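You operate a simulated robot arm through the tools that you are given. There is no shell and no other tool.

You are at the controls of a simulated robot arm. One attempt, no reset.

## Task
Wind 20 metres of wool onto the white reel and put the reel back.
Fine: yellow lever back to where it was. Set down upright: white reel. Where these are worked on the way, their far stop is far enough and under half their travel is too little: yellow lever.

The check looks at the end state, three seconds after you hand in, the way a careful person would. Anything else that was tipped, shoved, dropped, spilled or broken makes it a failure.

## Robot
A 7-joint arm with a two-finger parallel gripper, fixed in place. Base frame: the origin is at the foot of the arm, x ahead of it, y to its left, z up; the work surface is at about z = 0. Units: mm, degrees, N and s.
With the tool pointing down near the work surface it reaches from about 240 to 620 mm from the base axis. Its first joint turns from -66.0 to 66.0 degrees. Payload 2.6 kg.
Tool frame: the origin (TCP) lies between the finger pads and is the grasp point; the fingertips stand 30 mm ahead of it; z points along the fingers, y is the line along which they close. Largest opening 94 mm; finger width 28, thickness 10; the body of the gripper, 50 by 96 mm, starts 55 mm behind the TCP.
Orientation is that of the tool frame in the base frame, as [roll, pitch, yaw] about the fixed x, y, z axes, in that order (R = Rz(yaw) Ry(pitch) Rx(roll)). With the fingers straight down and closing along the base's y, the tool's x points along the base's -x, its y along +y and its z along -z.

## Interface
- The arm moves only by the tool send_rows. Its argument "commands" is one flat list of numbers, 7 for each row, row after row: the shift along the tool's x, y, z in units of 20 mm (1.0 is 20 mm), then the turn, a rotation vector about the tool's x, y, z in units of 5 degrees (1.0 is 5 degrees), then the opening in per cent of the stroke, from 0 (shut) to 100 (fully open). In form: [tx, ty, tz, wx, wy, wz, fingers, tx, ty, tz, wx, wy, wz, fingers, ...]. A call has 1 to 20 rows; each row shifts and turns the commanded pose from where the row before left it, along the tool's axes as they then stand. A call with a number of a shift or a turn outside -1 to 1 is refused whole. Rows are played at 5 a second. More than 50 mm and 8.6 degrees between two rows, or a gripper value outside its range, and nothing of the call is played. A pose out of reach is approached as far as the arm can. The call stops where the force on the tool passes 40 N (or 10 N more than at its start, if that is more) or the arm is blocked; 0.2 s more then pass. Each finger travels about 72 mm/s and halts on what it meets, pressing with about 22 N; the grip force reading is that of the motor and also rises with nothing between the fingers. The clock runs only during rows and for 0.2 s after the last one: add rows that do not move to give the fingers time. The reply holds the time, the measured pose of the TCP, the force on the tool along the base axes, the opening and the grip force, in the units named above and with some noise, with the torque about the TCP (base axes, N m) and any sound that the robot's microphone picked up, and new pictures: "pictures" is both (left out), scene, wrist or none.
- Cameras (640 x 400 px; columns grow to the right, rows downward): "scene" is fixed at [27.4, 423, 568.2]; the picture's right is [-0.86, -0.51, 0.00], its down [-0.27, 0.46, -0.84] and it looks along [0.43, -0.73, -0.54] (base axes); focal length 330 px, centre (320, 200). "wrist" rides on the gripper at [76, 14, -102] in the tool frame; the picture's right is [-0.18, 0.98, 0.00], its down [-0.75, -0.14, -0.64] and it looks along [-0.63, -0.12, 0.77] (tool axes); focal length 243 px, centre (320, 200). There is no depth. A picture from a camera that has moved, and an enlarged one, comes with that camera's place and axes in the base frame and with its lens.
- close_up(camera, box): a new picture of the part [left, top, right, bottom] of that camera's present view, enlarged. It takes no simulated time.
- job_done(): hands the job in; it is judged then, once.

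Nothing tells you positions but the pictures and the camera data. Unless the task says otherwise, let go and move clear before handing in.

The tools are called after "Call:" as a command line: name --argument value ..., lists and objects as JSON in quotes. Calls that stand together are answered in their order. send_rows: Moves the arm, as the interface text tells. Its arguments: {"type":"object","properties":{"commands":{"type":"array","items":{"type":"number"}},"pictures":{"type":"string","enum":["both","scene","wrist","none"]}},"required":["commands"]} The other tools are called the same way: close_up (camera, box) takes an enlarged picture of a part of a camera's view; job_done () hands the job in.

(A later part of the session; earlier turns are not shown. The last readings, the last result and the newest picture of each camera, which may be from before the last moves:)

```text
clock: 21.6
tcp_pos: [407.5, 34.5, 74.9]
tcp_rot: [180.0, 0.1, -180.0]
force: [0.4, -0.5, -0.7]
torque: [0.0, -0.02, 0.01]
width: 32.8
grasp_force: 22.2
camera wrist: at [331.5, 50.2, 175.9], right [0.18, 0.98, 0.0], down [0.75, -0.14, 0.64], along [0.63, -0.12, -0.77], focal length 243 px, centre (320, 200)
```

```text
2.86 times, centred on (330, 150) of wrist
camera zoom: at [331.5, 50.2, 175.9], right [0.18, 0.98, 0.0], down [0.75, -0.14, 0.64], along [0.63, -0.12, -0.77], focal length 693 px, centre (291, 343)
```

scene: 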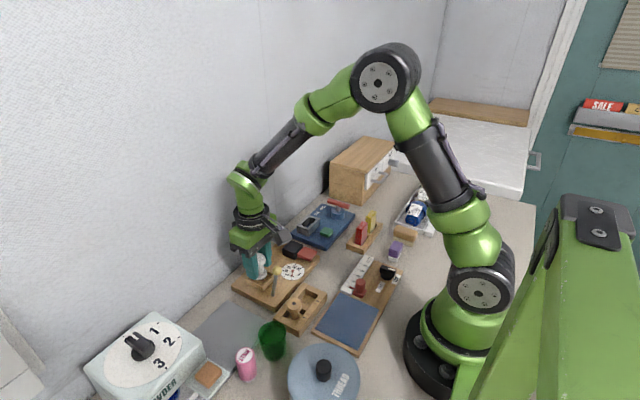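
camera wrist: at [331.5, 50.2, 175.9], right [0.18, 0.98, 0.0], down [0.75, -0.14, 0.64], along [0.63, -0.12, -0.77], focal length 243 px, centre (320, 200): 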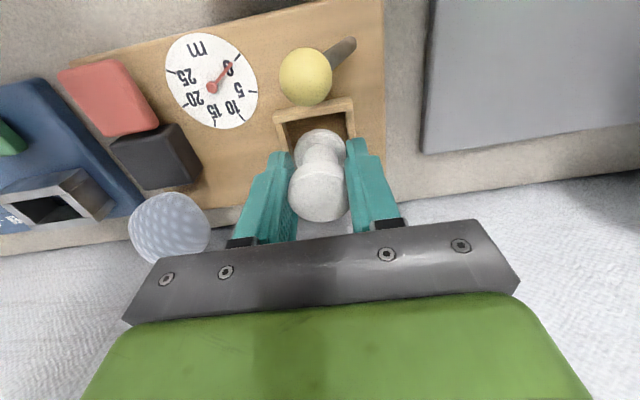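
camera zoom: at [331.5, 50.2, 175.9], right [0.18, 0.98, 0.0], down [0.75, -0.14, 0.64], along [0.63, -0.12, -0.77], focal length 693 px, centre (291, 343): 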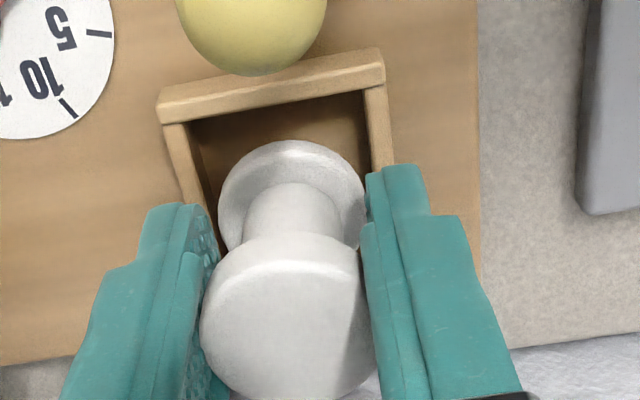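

It's well aligned, with the reel's foot just above the frame. I'll lower the remaining distance slowly with a tiny −x correction.

Call:
send_rows --commands '[0.05, 0, 0.15, 0, 0, 0, 0, 0, 0, 0.15, 0, 0, 0, 0, 0, 0, 0.15, 0, 0, 0, 0, 0, 0, 0.15, 0, 0, 0, 0, 0, 0, 0.1, 0, 0, 0, 0, 0, 0, 0, 0, 0, 0, 0]'

Call:
close_up --camera "scene" --box '[230, 220, 310, 300]'

Call:
close_up --camera "wrist" --box '[250, 80, 410, 220]'

```text
clock: 23.0
tcp_pos: [405.5, 33.2, 61.4]
tcp_rot: [180.0, 0.1, -180.0]
force: [0.9, 0.1, -1.1]
torque: [0.0, 0.02, -0.02]
width: 32.7
grasp_force: 22.2
camera wrist: at [329.2, 49.6, 163.0], right [0.18, 0.98, 0.0], down [0.75, -0.14, 0.64], along [0.63, -0.12, -0.77], focal length 243 px, centre (320, 200)
```

scene: 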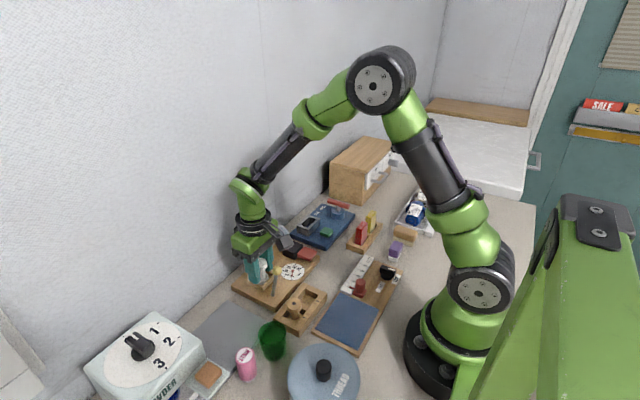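
wrist: 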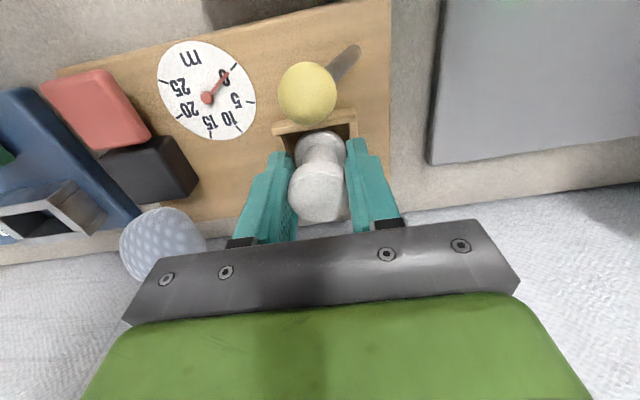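

```text
5.00 times, centred on (270, 260) of scene
camera zoom: at [27.4, 423.0, 568.2], right [-0.86, -0.51, 0.0], down [-0.27, 0.46, -0.84], along [0.43, -0.73, -0.54], focal length 1652 px, centre (570, -100)
```

zoom: 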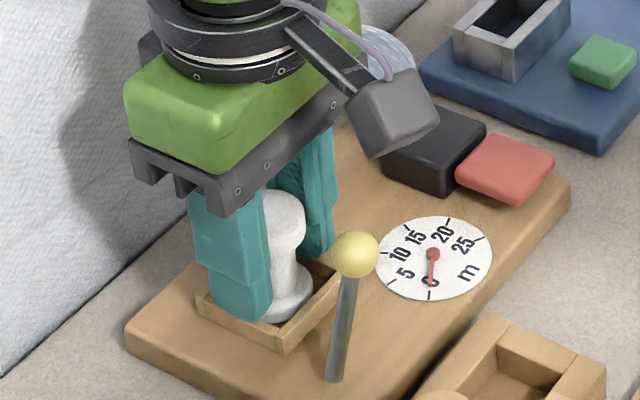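

```text
2.86 times, centred on (330, 150) of wrist
camera zoom: at [329.2, 49.6, 163.0], right [0.18, 0.98, 0.0], down [0.75, -0.14, 0.64], along [0.63, -0.12, -0.77], focal length 693 px, centre (291, 343)
```

zoom: 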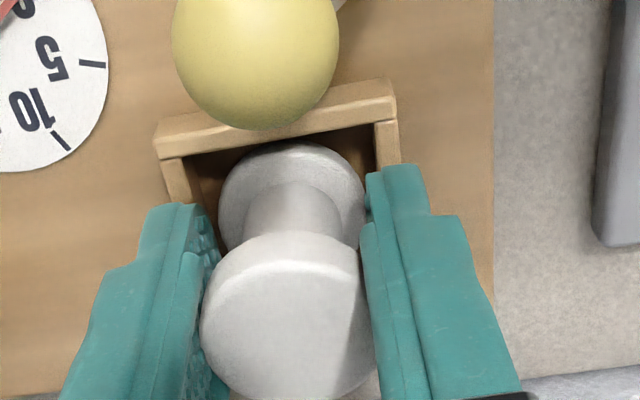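

The reel's foot is entering the frame cleanly. I'll go the last few millimetres in small steps, watching force.

Call:
send_rows --commands '[-0.03, 0, 0.1, 0, 0, 0, 0, 0, 0, 0.05, 0, 0, 0, 0, 0, 0, 0.05, 0, 0, 0, 0, 0, 0, 0, 0, 0, 0, 0]' --pictures "none"

Call:
close_up --camera "scene" --box '[240, 230, 300, 290]'

Call:
close_up --camera "wrist" --box '[250, 80, 410, 220]'

```text
clock: 24.0
tcp_pos: [407.9, 36.1, 59.1]
tcp_rot: [179.9, 0.1, -180.0]
force: [-6.4, -3.2, 20.4]
torque: [0.07, 0.32, 0.06]
width: 32.6
grasp_force: 21.7
```

```text
6.67 times, centred on (270, 260) of scene
camera zoom: at [27.3, 422.9, 568.2], right [-0.86, -0.51, 0.0], down [-0.27, 0.46, -0.84], along [0.43, -0.73, -0.54], focal length 2202 px, centre (653, -200)
```

zoom: 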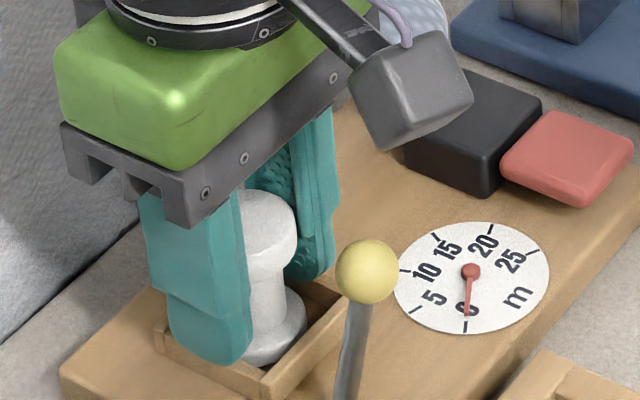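

```text
2.86 times, centred on (330, 150) of wrist
camera zoom: at [330.6, 50.1, 160.8], right [0.18, 0.98, 0.0], down [0.75, -0.14, 0.64], along [0.63, -0.12, -0.77], focal length 693 px, centre (291, 343)
```

zoom: 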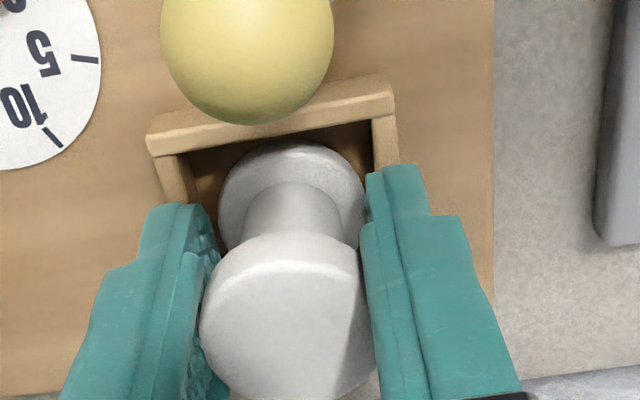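

There is 20 N of contact, so the reel is on the frame's floor. I'll ease off a hair, open the fingers, and rise.

Call:
send_rows --commands '[0, 0, -0.06, 0, 0, 0, 0, 0, 0, 0, 0, 0, 0, 0, 0, 0, 0, 0, 0, 0, 55, 0, 0, 0, 0, 0, 0, 55, 0, 0, 0, 0, 0, 0, 55, 0, 0, -0.2, 0, 0, 0, 55, 0, 0, -0.4, 0, 0, 0, 55, 0, 0, -0.6, 0, 0, 0, 55, 0, 0, -1, 0, 0, 0, 55, 0, 0, -1, 0, 0, 0, 55, 0, 0, -1, 0, 0, 0, 55, 0, 0, 0, 0, 0, 0, 55]'

Call:
close_up --camera "scene" --box '[230, 230, 310, 310]'

Call:
close_up --camera "wrist" --box '[240, 30, 400, 150]'

```text
clock: 26.6
tcp_pos: [406.7, 34.3, 144.6]
tcp_rot: [180.0, -0.1, -180.0]
force: [-0.2, 0.4, -0.9]
torque: [-0.02, -0.02, 0.02]
width: 51.8
grasp_force: 0.1
camera wrist: at [330.2, 49.3, 245.6], right [0.18, 0.98, 0.0], down [0.75, -0.14, 0.64], along [0.63, -0.12, -0.77], focal length 243 px, centre (320, 200)
```

scene: 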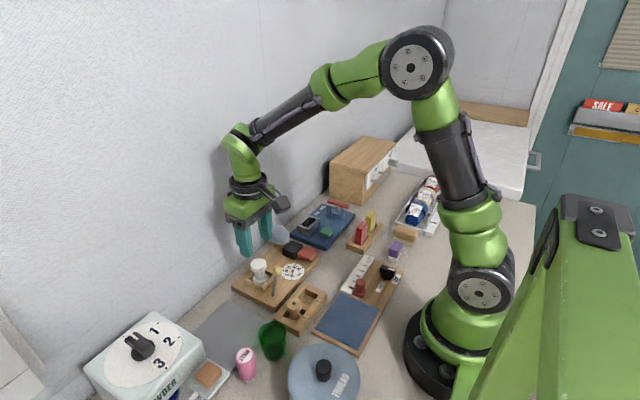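
wrist: 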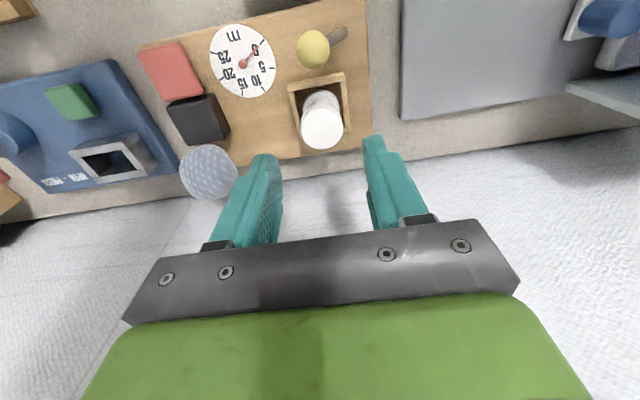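

```text
5.00 times, centred on (270, 270) of scene
camera zoom: at [27.4, 423.0, 568.2], right [-0.86, -0.51, 0.0], down [-0.27, 0.46, -0.84], along [0.43, -0.73, -0.54], focal length 1652 px, centre (570, -150)
```

zoom: 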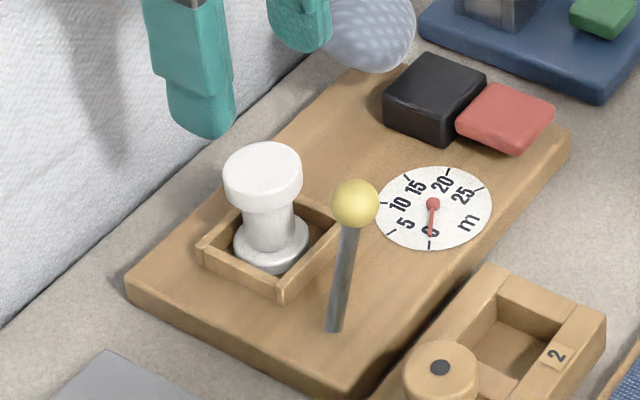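

```text
3.33 times, centred on (320, 90) of wrist
camera zoom: at [330.2, 49.3, 245.6], right [0.18, 0.98, 0.0], down [0.75, -0.14, 0.64], along [0.63, -0.12, -0.77], focal length 809 px, centre (320, 567)
```

zoom: 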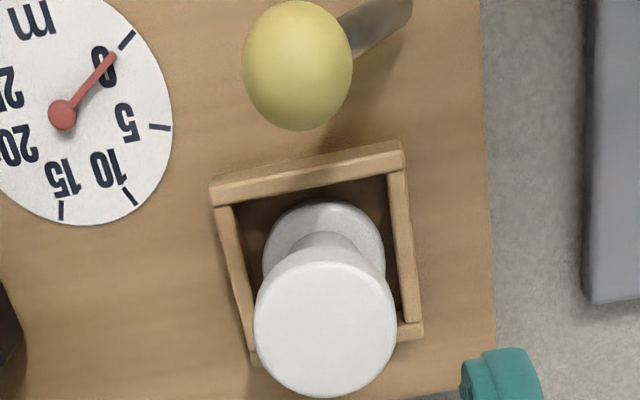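

The reel is upright in the frame. Next is the lever: its base is near (356, 64) and the ball near (354, 41, 76), leaning toward −y. I'll straddle the ball with open fingers.

Call:
send_rows --commands '[0.5, 0.05, 0, 0, 0, 0, 45, 0.7, 0.08, 0, 0, 0, 0, 45, 0.7, 0.08, 0, 0, 0, 0, 45, 0.7, 0.08, 0.3, 0, 0, 0, 45, 0, 0, 0.6, 0, 0, 0, 45, 0, 0, 0, 0, 0, 0, 45, 0, 0, 0, 0, 0, 0, 45]'

Call:
close_up --camera "wrist" --box '[240, 80, 400, 200]'

Call:
close_up --camera "scene" --box '[230, 210, 330, 310]'

```text
clock: 28.2
tcp_pos: [355.5, 41.2, 124.9]
tcp_rot: [-180.0, 0.0, -180.0]
force: [1.1, 0.2, 0.5]
torque: [0.03, -0.01, -0.01]
width: 42.2
grasp_force: 0.1
camera wrist: at [278.4, 55.7, 226.8], right [0.18, 0.98, 0.0], down [0.75, -0.14, 0.64], along [0.63, -0.12, -0.77], focal length 243 px, centre (320, 200)
```

scene: 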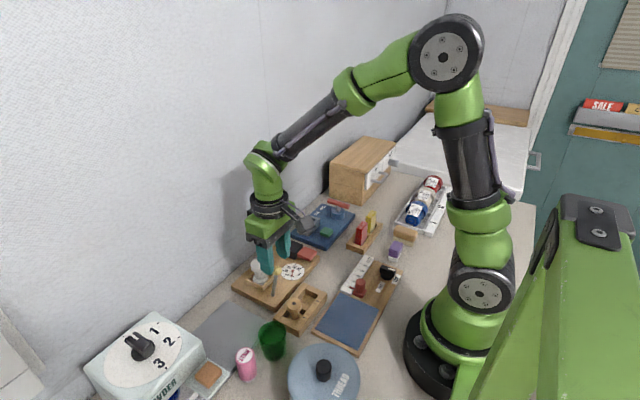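
wrist: 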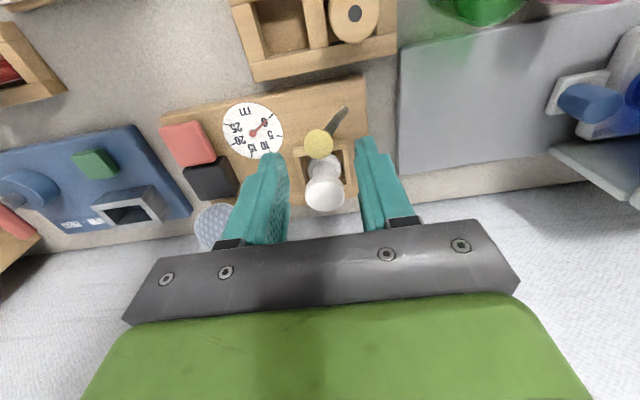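

```text
3.33 times, centred on (320, 140) of wrist
camera zoom: at [278.4, 55.7, 226.8], right [0.18, 0.98, 0.0], down [0.75, -0.14, 0.64], along [0.63, -0.12, -0.77], focal length 809 px, centre (320, 400)
```

zoom: 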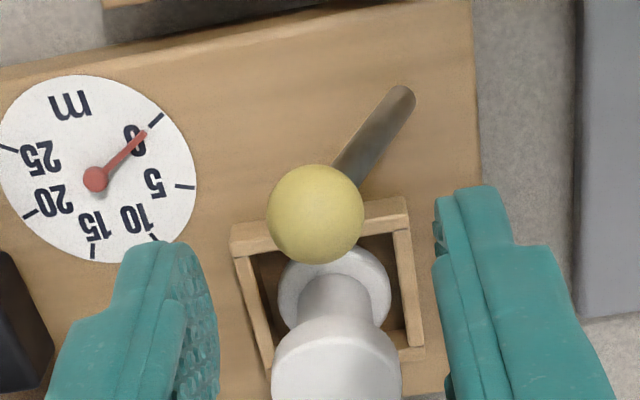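

```text
4.00 times, centred on (280, 260) of scene
camera zoom: at [27.4, 423.0, 568.2], right [-0.86, -0.51, 0.0], down [-0.27, 0.46, -0.84], along [0.43, -0.73, -0.54], focal length 1321 px, centre (480, -40)
```

zoom: 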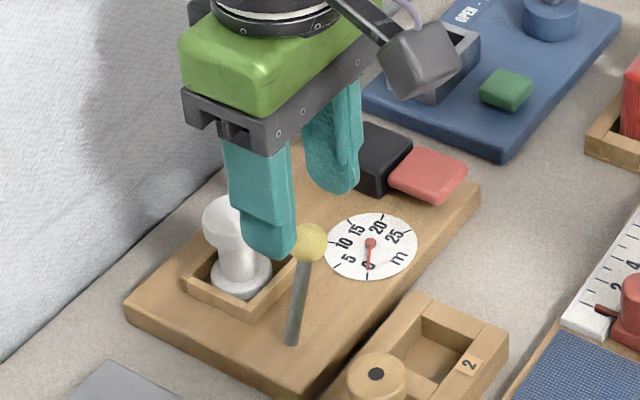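

The ball is at about (353, 41, 76), right under the tool and centred between the fingers. I'll go down to straddle it.

Call:
send_rows --commands '[0.05, 0, 0.5, 0, 0, 0, 45, 0, 0, 0.5, 0, 0, 0, 45, 0, 0, 0.5, 0, 0, 0, 45, 0, 0, 0.5, 0, 0, 0, 45, 0, 0, 0.4, 0, 0, 0, 45, 0, 0, 0.2, 0, 0, 0, 45, 0, 0, 0, 0, 0, 0, 45]'

Call:
close_up --camera "wrist" --box '[240, 100, 400, 240]'

Call:
close_up --camera "scene" --box '[230, 220, 330, 320]'

```text
clock: 29.8
tcp_pos: [354.3, 40.9, 73.2]
tcp_rot: [179.9, 0.0, -179.9]
force: [-0.4, -0.9, 0.5]
torque: [0.01, 0.0, -0.03]
width: 42.2
grasp_force: 0.0
camera wrist: at [277.5, 55.9, 174.5], right [0.18, 0.98, 0.0], down [0.75, -0.14, 0.64], along [0.63, -0.12, -0.77], focal length 243 px, centre (320, 200)
```

scene: 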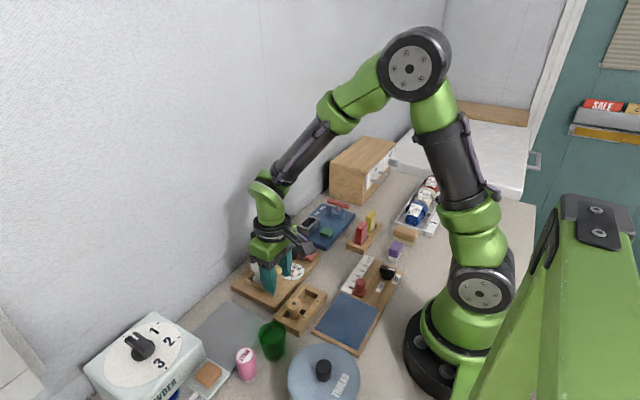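
wrist: 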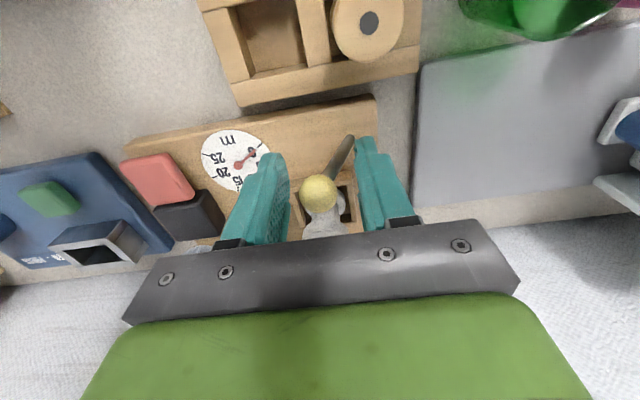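

```text
2.86 times, centred on (320, 170) of wrist
camera zoom: at [277.5, 55.9, 174.5], right [0.18, 0.98, 0.0], down [0.75, -0.14, 0.64], along [0.63, -0.12, -0.77], focal length 693 px, centre (320, 286)
```

zoom: 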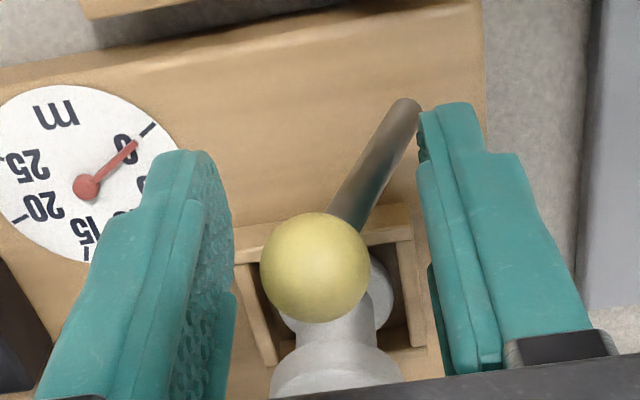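

```text
4.00 times, centred on (280, 270) of scene
camera zoom: at [27.4, 423.0, 568.2], right [-0.86, -0.51, 0.0], down [-0.27, 0.46, -0.84], along [0.43, -0.73, -0.54], focal length 1321 px, centre (480, -80)
```

zoom: 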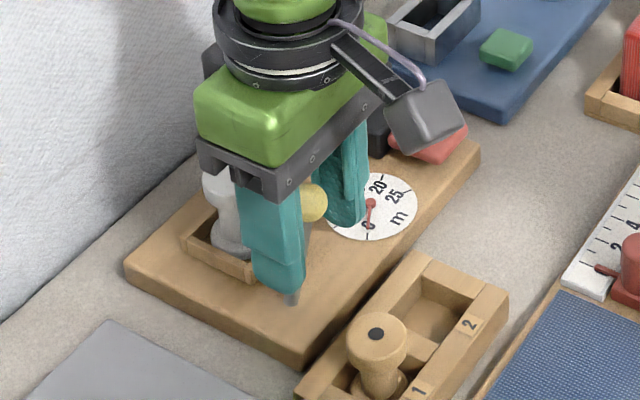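

The ball is straddled. I'll push the lever toward +y slowly and watch the force.

Call:
send_rows --commands '[0, 0.25, 0, 0, 0, 0, 45, 0, 0.25, 0, 0, 0, 0, 45, 0, 0.25, 0, 0, 0, 0, 45, 0, 0.25, 0, 0, 0, 0, 45, 0, 0.25, 0, 0, 0, 0, 45, 0, 0.25, 0, 0, 0, 0, 45]' --pictures "wrist"

Call:
close_up --camera "wrist" --box '[240, 100, 400, 240]'

Call:
close_up --camera "scene" --box '[230, 220, 330, 320]'

```text
clock: 31.2
tcp_pos: [354.4, 72.5, 72.4]
tcp_rot: [-180.0, 0.0, -179.9]
force: [-0.1, 0.0, 0.4]
torque: [-0.01, -0.01, -0.05]
width: 42.4
grasp_force: 0.1
camera wrist: at [277.5, 87.0, 174.7], right [0.18, 0.98, 0.0], down [0.75, -0.14, 0.64], along [0.63, -0.12, -0.77], focal length 243 px, centre (320, 200)
```

wrist: 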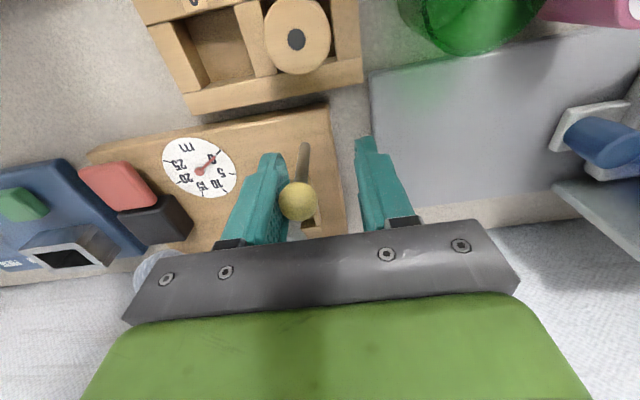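

```text
2.86 times, centred on (320, 170) of wrist
camera zoom: at [277.5, 87.0, 174.7], right [0.18, 0.98, 0.0], down [0.75, -0.14, 0.64], along [0.63, -0.12, -0.77], focal length 693 px, centre (320, 286)
```

zoom: 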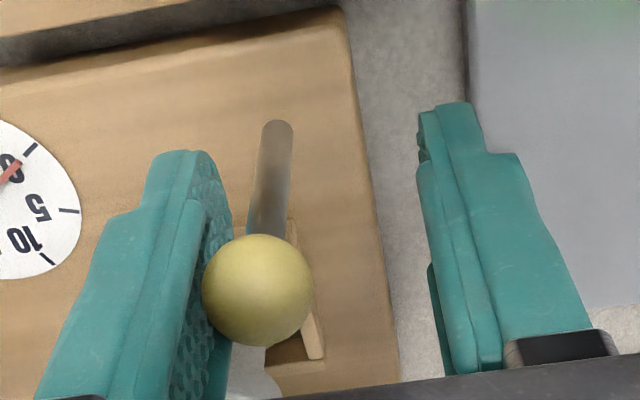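

```text
4.00 times, centred on (280, 270) of scene
camera zoom: at [27.4, 423.0, 568.2], right [-0.86, -0.51, 0.0], down [-0.27, 0.46, -0.84], along [0.43, -0.73, -0.54], focal length 1321 px, centre (480, -80)
```

zoom: 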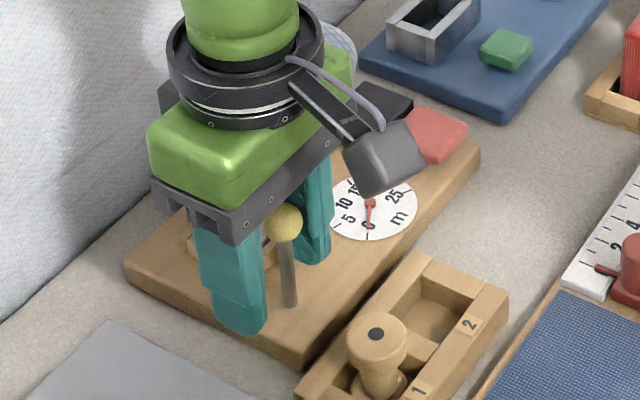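

The lever moves freely and is now about upright, with the dial still at 0. I'll continue toward the far stop.

Call:
send_rows --commands '[0, 0.2, 0, 0, 0, 0, 45, 0, 0.2, 0, 0, 0, 0, 45, 0, 0.2, 0, 0, 0, 0, 45, 0, 0.2, 0, 0, 0, 0, 45, 0, 0.15, 0, 0, 0, 0, 45]' --pictures "wrist"

Call:
close_up --camera "wrist" --box '[240, 100, 400, 240]'

Call:
close_up --camera "scene" --box '[230, 220, 330, 320]'

```text
clock: 32.4
tcp_pos: [354.8, 88.9, 73.0]
tcp_rot: [-179.9, 0.1, 179.9]
force: [2.6, -7.7, 1.0]
torque: [-0.27, -0.05, 0.05]
width: 46.8
grasp_force: 3.6
camera wrist: at [277.8, 104.3, 175.6], right [0.19, 0.98, 0.0], down [0.75, -0.14, 0.64], along [0.63, -0.12, -0.77], focal length 243 px, centre (320, 200)
```

wrist: 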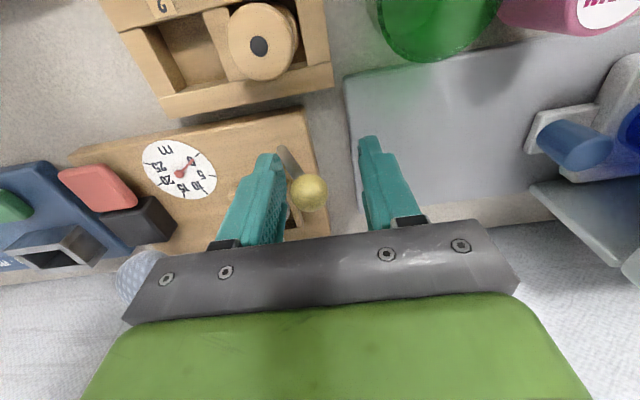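

```text
2.86 times, centred on (320, 170) of wrist
camera zoom: at [277.8, 104.3, 175.6], right [0.19, 0.98, 0.0], down [0.75, -0.14, 0.64], along [0.63, -0.12, -0.77], focal length 693 px, centre (320, 286)
```

zoom: 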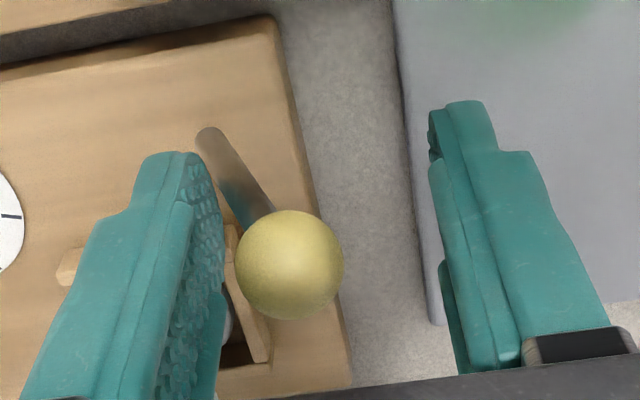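

```text
4.00 times, centred on (280, 270) of scene
camera zoom: at [27.4, 422.9, 568.2], right [-0.86, -0.51, 0.0], down [-0.27, 0.46, -0.84], along [0.43, -0.73, -0.54], focal length 1321 px, centre (480, -80)
```

zoom: 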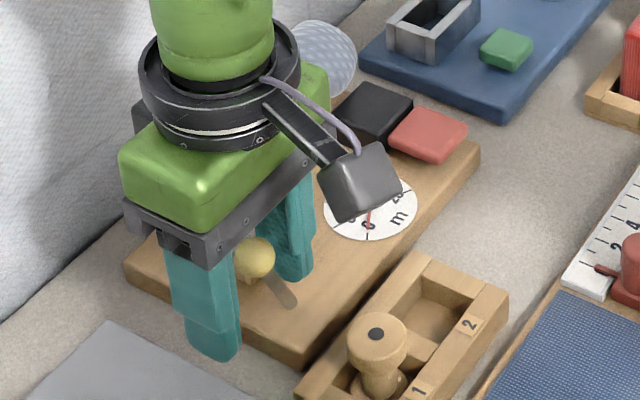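

The lever tipped over centre to its far side, with the ball now near y = 84, mirrored from the start. I'll back off so nothing touches it, rise, and look at the dial.

Call:
send_rows --commands '[0, -0.2, 0, 0, 0, 0, 50, 0, -0.15, 0, 0, 0, 0, 50, 0, 0, -0.3, 0, 0, 0, 50, 0, 0, -0.6, 0, 0, 0, 50, 0, 0, -1, 0, 0, 0, 50, 0, 0, -1, 0, 0, 0, 50, 0, 0, 0, 0, 0, 0, 50]'

Call:
close_up --camera "scene" --box '[230, 220, 330, 320]'

Call:
close_up --camera "wrist" --box '[60, 60, 340, 235]'

```text
clock: 34.0
tcp_pos: [355.1, 82.5, 131.8]
tcp_rot: [180.0, 0.0, 180.0]
force: [0.6, 0.1, 0.2]
torque: [-0.01, 0.02, -0.01]
width: 47.1
grasp_force: 0.0
camera wrist: at [276.5, 97.8, 233.5], right [0.18, 0.98, 0.0], down [0.75, -0.14, 0.64], along [0.63, -0.12, -0.77], focal length 243 px, centre (320, 200)
```

scene: 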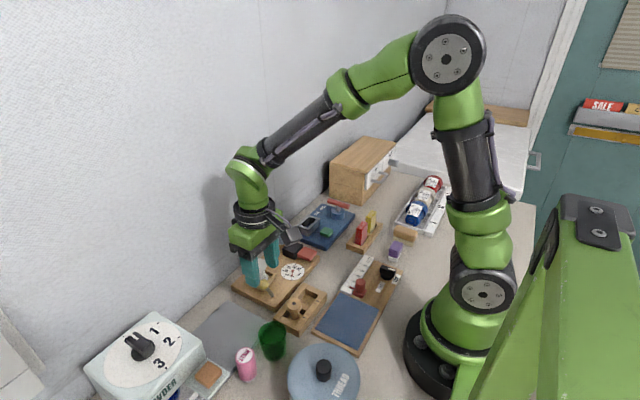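
wrist: 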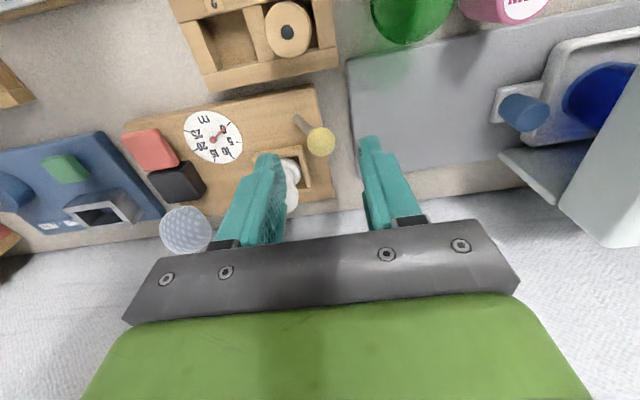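

```text
4.00 times, centred on (280, 270) of scene
camera zoom: at [27.4, 423.0, 568.2], right [-0.86, -0.51, 0.0], down [-0.27, 0.46, -0.84], along [0.43, -0.73, -0.54], focal length 1321 px, centre (480, -80)
```

zoom: 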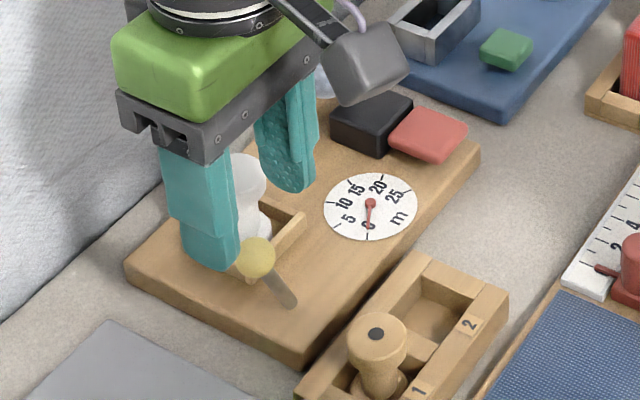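

```text
2.29 times, centred on (200, 148) of wrist
camera zoom: at [276.5, 97.8, 233.5], right [0.18, 0.98, 0.0], down [0.75, -0.14, 0.64], along [0.63, -0.12, -0.77], focal length 555 px, centre (594, 320)
```

zoom: 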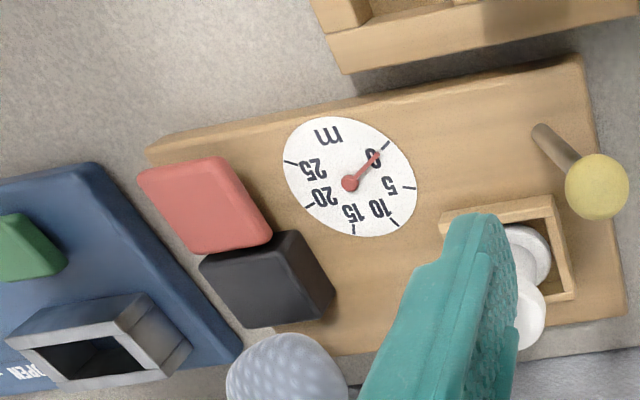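

The lever is at its far stop and the dial reads 0. Now the red button at about (353, −75), top near z = 32. I'll go above it with the fingers closed.

Call:
send_rows --commands '[0, -0.5, 0, 0, 0, 0, 0, 0, -1, 0, 0, 0, 0, 0, 0, -1, 0, 0, 0, 0, 0, 0, -1, 0, 0, 0, 0, 0, 0, -1, 0, 0, 0, 0, 0, 0, -1, 0, 0, 0, 0, 0, 0, -1, 0, 0, 0, 0, 0, 0, -1, 0, 0, 0, 0, 0, 0.1, -0.375, 0, 0, 0, 0, 0, 0, 0, 0.5, 0, 0, 0, 0, 0, 0, 0.5, 0, 0, 0, 0, 0, 0, 0, 0, 0, 0, 0, 0, 0, 0, 0, 0, 0, 0]'

Call:
close_up --camera "wrist" --box '[240, 60, 480, 210]'

Call:
close_up --camera "scene" --box '[230, 200, 350, 310]'

```text
clock: 36.8
tcp_pos: [353.7, -75.0, 111.2]
tcp_rot: [179.9, 0.1, -180.0]
force: [-0.3, -0.2, -0.2]
torque: [-0.01, 0.0, 0.0]
width: 0.0
grasp_force: 22.1
camera wrist: at [277.9, -59.7, 213.2], right [0.18, 0.98, 0.0], down [0.75, -0.14, 0.64], along [0.63, -0.12, -0.77], focal length 243 px, centre (320, 200)
```

scene: 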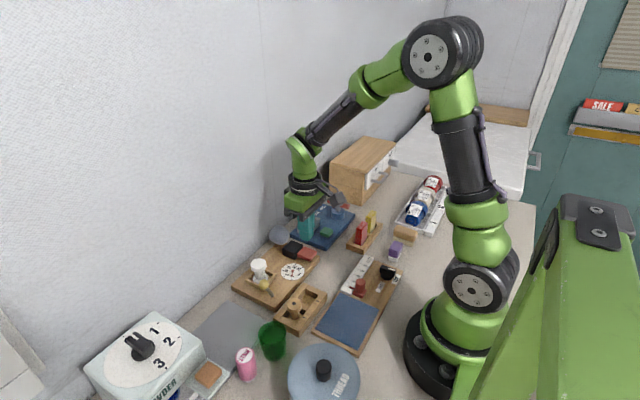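
wrist: 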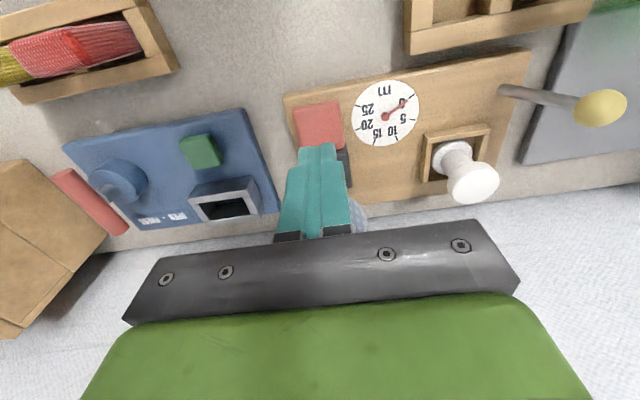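

```text
2.67 times, centred on (360, 135) of wrist
camera zoom: at [277.9, -59.7, 213.2], right [0.18, 0.98, 0.0], down [0.75, -0.14, 0.64], along [0.63, -0.12, -0.77], focal length 647 px, centre (213, 373)
```

zoom: 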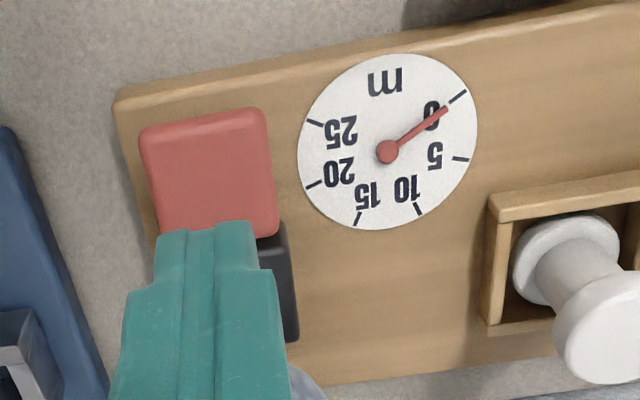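

```text
3.64 times, centred on (290, 255) of scene
camera zoom: at [27.4, 423.0, 568.2], right [-0.86, -0.51, 0.0], down [-0.27, 0.46, -0.84], along [0.43, -0.73, -0.54], focal length 1201 px, centre (429, 0)
```

zoom: 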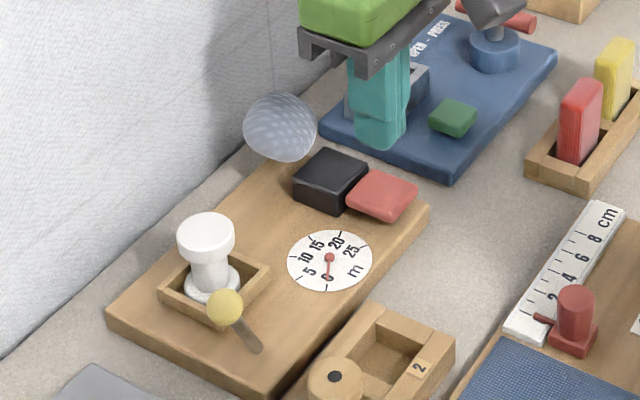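

I'm over the red button. I'll go down to just above it.

Call:
send_rows --commands '[0.05, -0.06, 0.5, 0, 0, 0, 0, 0, 0, 0.6, 0, 0, 0, 0, 0, 0, 0.6, 0, 0, 0, 0, 0, 0, 0.35, 0, 0, 0, 0, 0, 0, 0.1, 0, 0, 0, 0, 0, 0, 0, 0, 0, 0, 0]' --pictures "scene"

Call:
close_up --camera "scene" --box '[260, 215, 340, 285]'

Call:
close_up --camera "wrist" --box '[240, 80, 480, 230]'

```text
clock: 38.2
tcp_pos: [351.6, -74.5, 68.7]
tcp_rot: [180.0, 0.0, 179.9]
force: [-0.5, -0.2, 0.8]
torque: [0.02, 0.0, 0.0]
width: 0.2
grasp_force: 21.8
```

scene: 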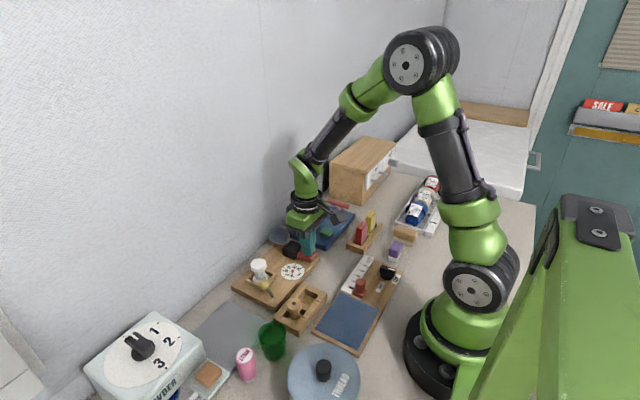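

```text
5.71 times, centred on (300, 250) of scene
camera zoom: at [27.4, 423.0, 568.2], right [-0.86, -0.51, 0.0], down [-0.27, 0.46, -0.84], along [0.43, -0.73, -0.54], focal length 1887 px, centre (434, -86)
```

zoom: 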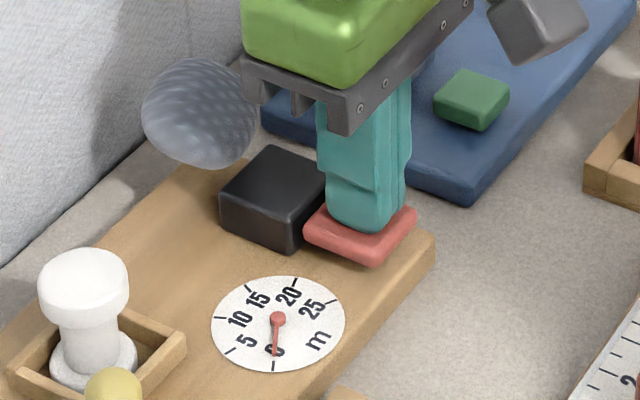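

```text
2.67 times, centred on (360, 155) of wrist
camera zoom: at [275.3, -60.3, 169.8], right [0.18, 0.98, 0.0], down [0.75, -0.14, 0.64], along [0.63, -0.12, -0.77], focal length 647 px, centre (213, 320)
```

zoom: 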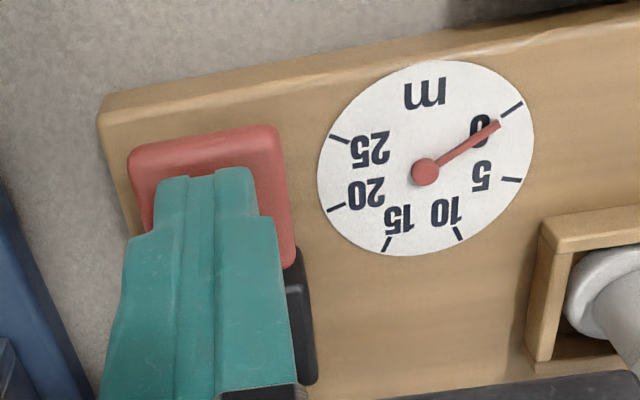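

The dial is clearly readable from both cameras. I'll try brief press-and-release touches, going progressively deeper.

Call:
send_rows --commands '[0, 0, 0.15, 0, 0, 0, 0, 0, 0, 0.15, 0, 0, 0, 0]' --pictures "none"

Call:
close_up --camera "wrist" --box '[240, 80, 480, 230]'

```text
clock: 38.8
tcp_pos: [351.2, -75.8, 62.9]
tcp_rot: [180.0, 0.2, 180.0]
force: [2.0, 1.6, 3.3]
torque: [0.03, -0.07, 0.0]
width: 0.1
grasp_force: 21.4
heard: click
```

```text
2.67 times, centred on (360, 155) of wrist
camera zoom: at [274.9, -60.4, 164.4], right [0.18, 0.98, 0.0], down [0.75, -0.14, 0.64], along [0.63, -0.12, -0.77], focal length 647 px, centre (213, 320)
```

zoom: 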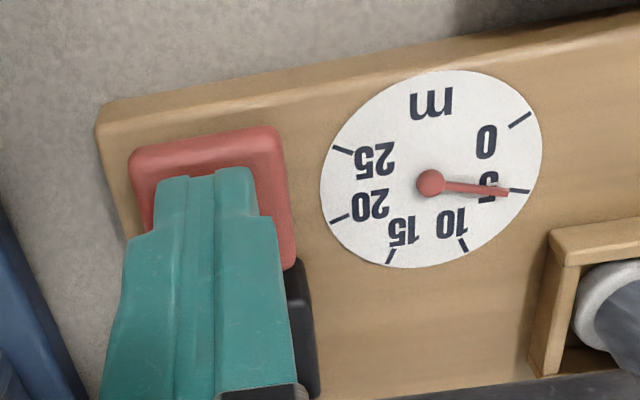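

One click brought the dial to exactly 5. I'll lift off and check whether the dial stays at 5.

Call:
send_rows --commands '[0, 0, -0.3, 0, 0, 0, 0]' --pictures "none"

Call:
close_up --camera "wrist" --box '[240, 80, 480, 230]'

Call:
close_up --camera "scene" --box '[230, 215, 340, 310]'

```text
clock: 39.2
tcp_pos: [350.7, -74.5, 69.0]
tcp_rot: [-180.0, -0.1, -179.9]
force: [-0.5, 0.4, 0.9]
torque: [-0.04, 0.01, -0.02]
width: 0.0
grasp_force: 21.9
```

```text
2.67 times, centred on (360, 155) of wrist
camera zoom: at [274.7, -60.4, 170.0], right [0.18, 0.98, 0.0], down [0.75, -0.14, 0.64], along [0.63, -0.12, -0.77], focal length 647 px, centre (213, 320)
```

zoom: 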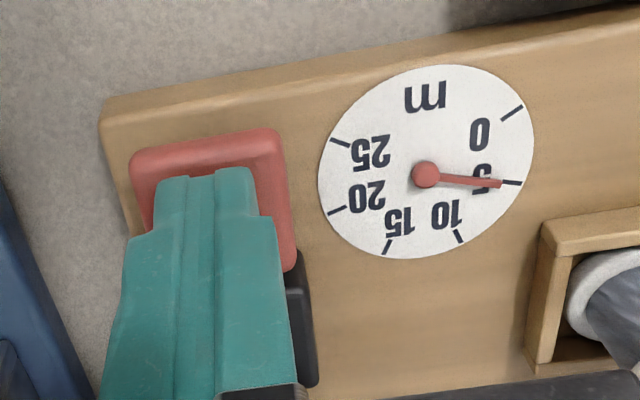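

```text
4.21 times, centred on (285, 262) of scene
camera zoom: at [27.4, 423.0, 568.2], right [-0.86, -0.51, 0.0], down [-0.27, 0.46, -0.84], along [0.43, -0.73, -0.54], focal length 1391 px, centre (467, -63)
```

zoom: 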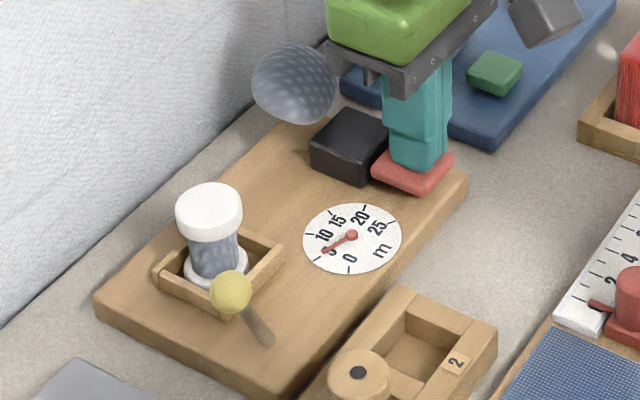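

One press gives 5 m and it stays. Three more presses are needed; I'll do the second and verify.

Call:
send_rows --commands '[0, 0, 0.15, 0, 0, 0, 0, 0, 0, 0.15, 0, 0, 0, 0]' --pictures "none"

Call:
send_rows --commands '[0, 0, -0.3, 0, 0, 0, 0]' --pictures "none"

Call:
close_up --camera "wrist" --box '[240, 80, 480, 230]'

```text
clock: 39.8
tcp_pos: [352.1, -74.1, 61.9]
tcp_rot: [179.9, 0.1, -179.9]
force: [0.2, -2.0, 2.8]
torque: [-0.04, 0.0, 0.04]
width: 0.4
grasp_force: 21.8
heard: click
```

```text
clock: 40.2
tcp_pos: [351.1, -75.0, 67.3]
tcp_rot: [-179.9, 0.0, 180.0]
force: [-0.5, -0.6, 0.9]
torque: [-0.03, -0.01, 0.0]
width: 0.0
grasp_force: 21.9
```

```text
2.67 times, centred on (360, 155) of wrist
camera zoom: at [274.7, -60.3, 169.9], right [0.18, 0.98, 0.0], down [0.75, -0.14, 0.64], along [0.63, -0.12, -0.77], focal length 647 px, centre (213, 320)
```

zoom: 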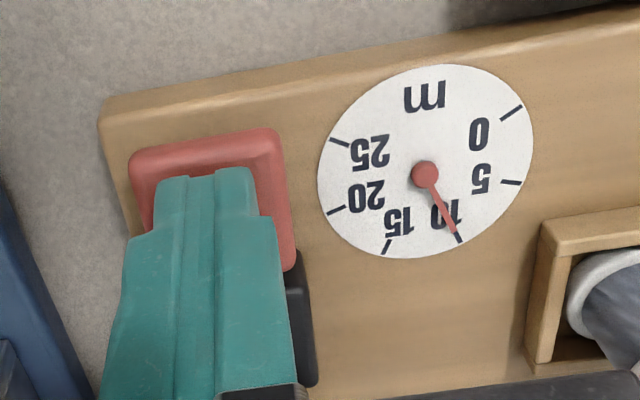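

The dial reads 10. Third press, then a check.

Call:
send_rows --commands '[0, 0, 0.15, 0, 0, 0, 0, 0, 0, 0.15, 0, 0, 0, 0]' --pictures "none"

Call:
send_rows --commands '[0, 0, -0.3, 0, 0, 0, 0]' --pictures "none"

Call:
close_up --camera "wrist" --box '[240, 80, 480, 230]'

```text
clock: 40.8
tcp_pos: [351.0, -74.6, 64.3]
tcp_rot: [179.9, -0.1, 180.0]
force: [-1.3, 0.0, 1.8]
torque: [0.02, 0.03, 0.07]
width: 0.0
grasp_force: 21.6
heard: click
```

```text
clock: 41.2
tcp_pos: [351.4, -75.2, 68.3]
tcp_rot: [180.0, 0.0, -179.9]
force: [0.3, 0.9, 0.5]
torque: [0.04, -0.04, -0.01]
width: 0.0
grasp_force: 22.6
```

```text
2.67 times, centred on (360, 155) of wrist
camera zoom: at [274.3, -60.6, 170.0], right [0.18, 0.98, 0.0], down [0.75, -0.14, 0.64], along [0.63, -0.12, -0.77], focal length 647 px, centre (213, 320)
```

zoom: 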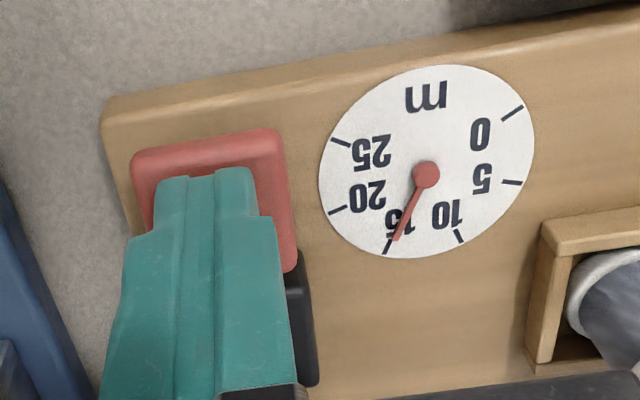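

The pointer shows just short of 15, possibly still moving. I'll wait a moment and look again.

Call:
send_rows --commands '[0, 0, 0, 0, 0, 0, 0, 0, 0, 0, 0, 0, 0, 0, 0, 0, 0, 0, 0, 0, 0]' --pictures "none"

Call:
close_up --camera "wrist" --box '[350, 95, 450, 185]'

Call:
close_up --camera "scene" --box '[270, 250, 320, 290]'

```text
clock: 42.0
tcp_pos: [351.2, -75.9, 67.9]
tcp_rot: [-180.0, 0.1, -180.0]
force: [0.8, -0.1, 1.6]
torque: [-0.03, 0.0, 0.0]
width: 0.1
grasp_force: 22.2
```

```text
4.44 times, centred on (400, 140) of wrist
camera zoom: at [274.1, -60.7, 170.0], right [0.18, 0.98, 0.0], down [0.75, -0.14, 0.64], along [0.63, -0.12, -0.77], focal length 1078 px, centre (-36, 467)
```

zoom: 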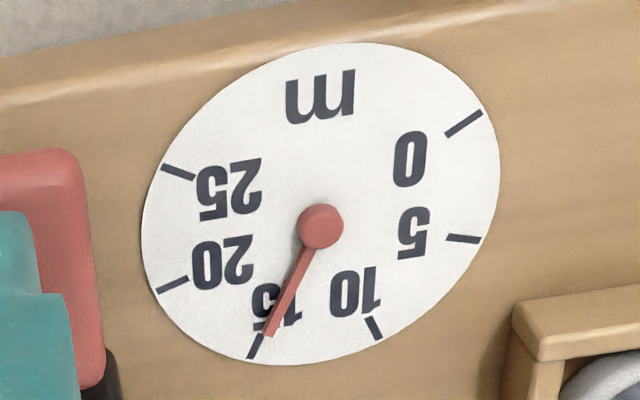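

```text
10.00 times, centred on (295, 270) of scene
camera zoom: at [27.4, 423.0, 568.2], right [-0.86, -0.51, 0.0], down [-0.27, 0.46, -0.84], along [0.43, -0.73, -0.54], focal length 3303 px, centre (570, -500)
```

zoom: 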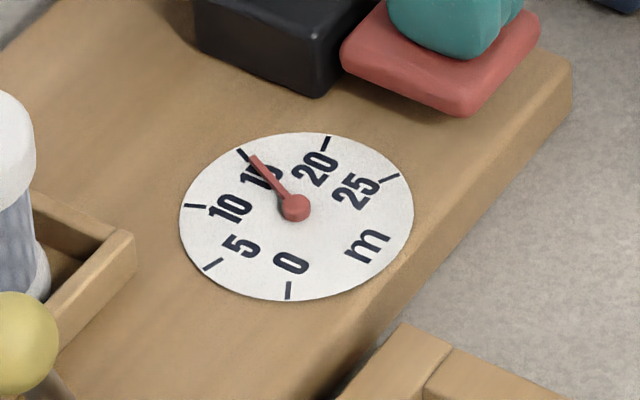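

Allowing for the raised pointer, both views put it exactly on 15. Fourth and last press.

Call:
send_rows --commands '[0, 0, 0.15, 0, 0, 0, 0, 0, 0, 0.15, 0, 0, 0, 0]' --pictures "none"

Call:
send_rows --commands '[0, 0, -0.3, 0, 0, 0, 0, 0, 0, -0.3, 0, 0, 0, 0, 0, 0, 0, 0, 0, 0, 0]' --pictures "none"

Call:
close_up --camera "wrist" --box '[240, 80, 480, 230]'

Call:
close_up --camera "scene" --box '[270, 250, 320, 290]'

```text
clock: 42.6
tcp_pos: [350.5, -76.0, 61.0]
tcp_rot: [-180.0, 0.0, 180.0]
force: [-1.2, 0.5, 3.4]
torque: [0.0, 0.03, 0.0]
width: 0.0
grasp_force: 21.8
heard: click
```

```text
clock: 43.4
tcp_pos: [351.0, -74.8, 74.3]
tcp_rot: [180.0, 0.1, 180.0]
force: [0.3, 0.0, -0.3]
torque: [0.01, 0.0, -0.01]
width: 0.0
grasp_force: 21.8
```

```text
2.67 times, centred on (360, 155) of wrist
camera zoom: at [274.9, -59.8, 175.2], right [0.18, 0.98, 0.0], down [0.75, -0.14, 0.64], along [0.63, -0.12, -0.77], focal length 647 px, centre (213, 320)
```

zoom: 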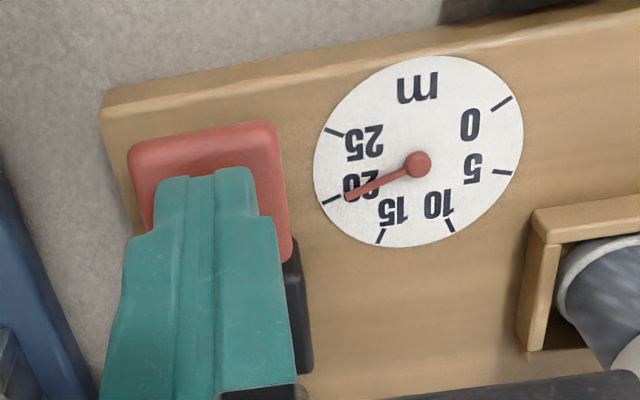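

```text
10.00 times, centred on (295, 270) of scene
camera zoom: at [27.4, 423.0, 568.2], right [-0.86, -0.51, 0.0], down [-0.27, 0.46, -0.84], along [0.43, -0.73, -0.54], focal length 3303 px, centre (570, -500)
```

zoom: 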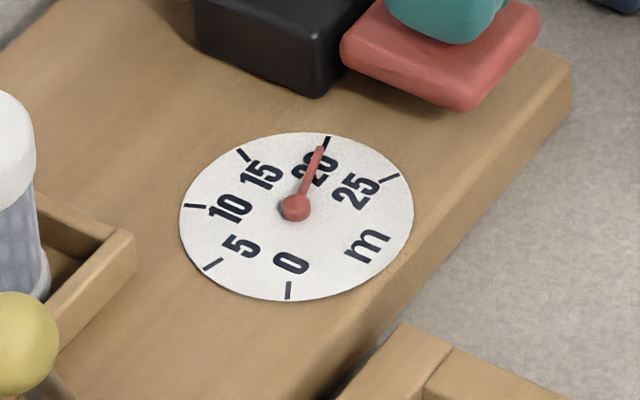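

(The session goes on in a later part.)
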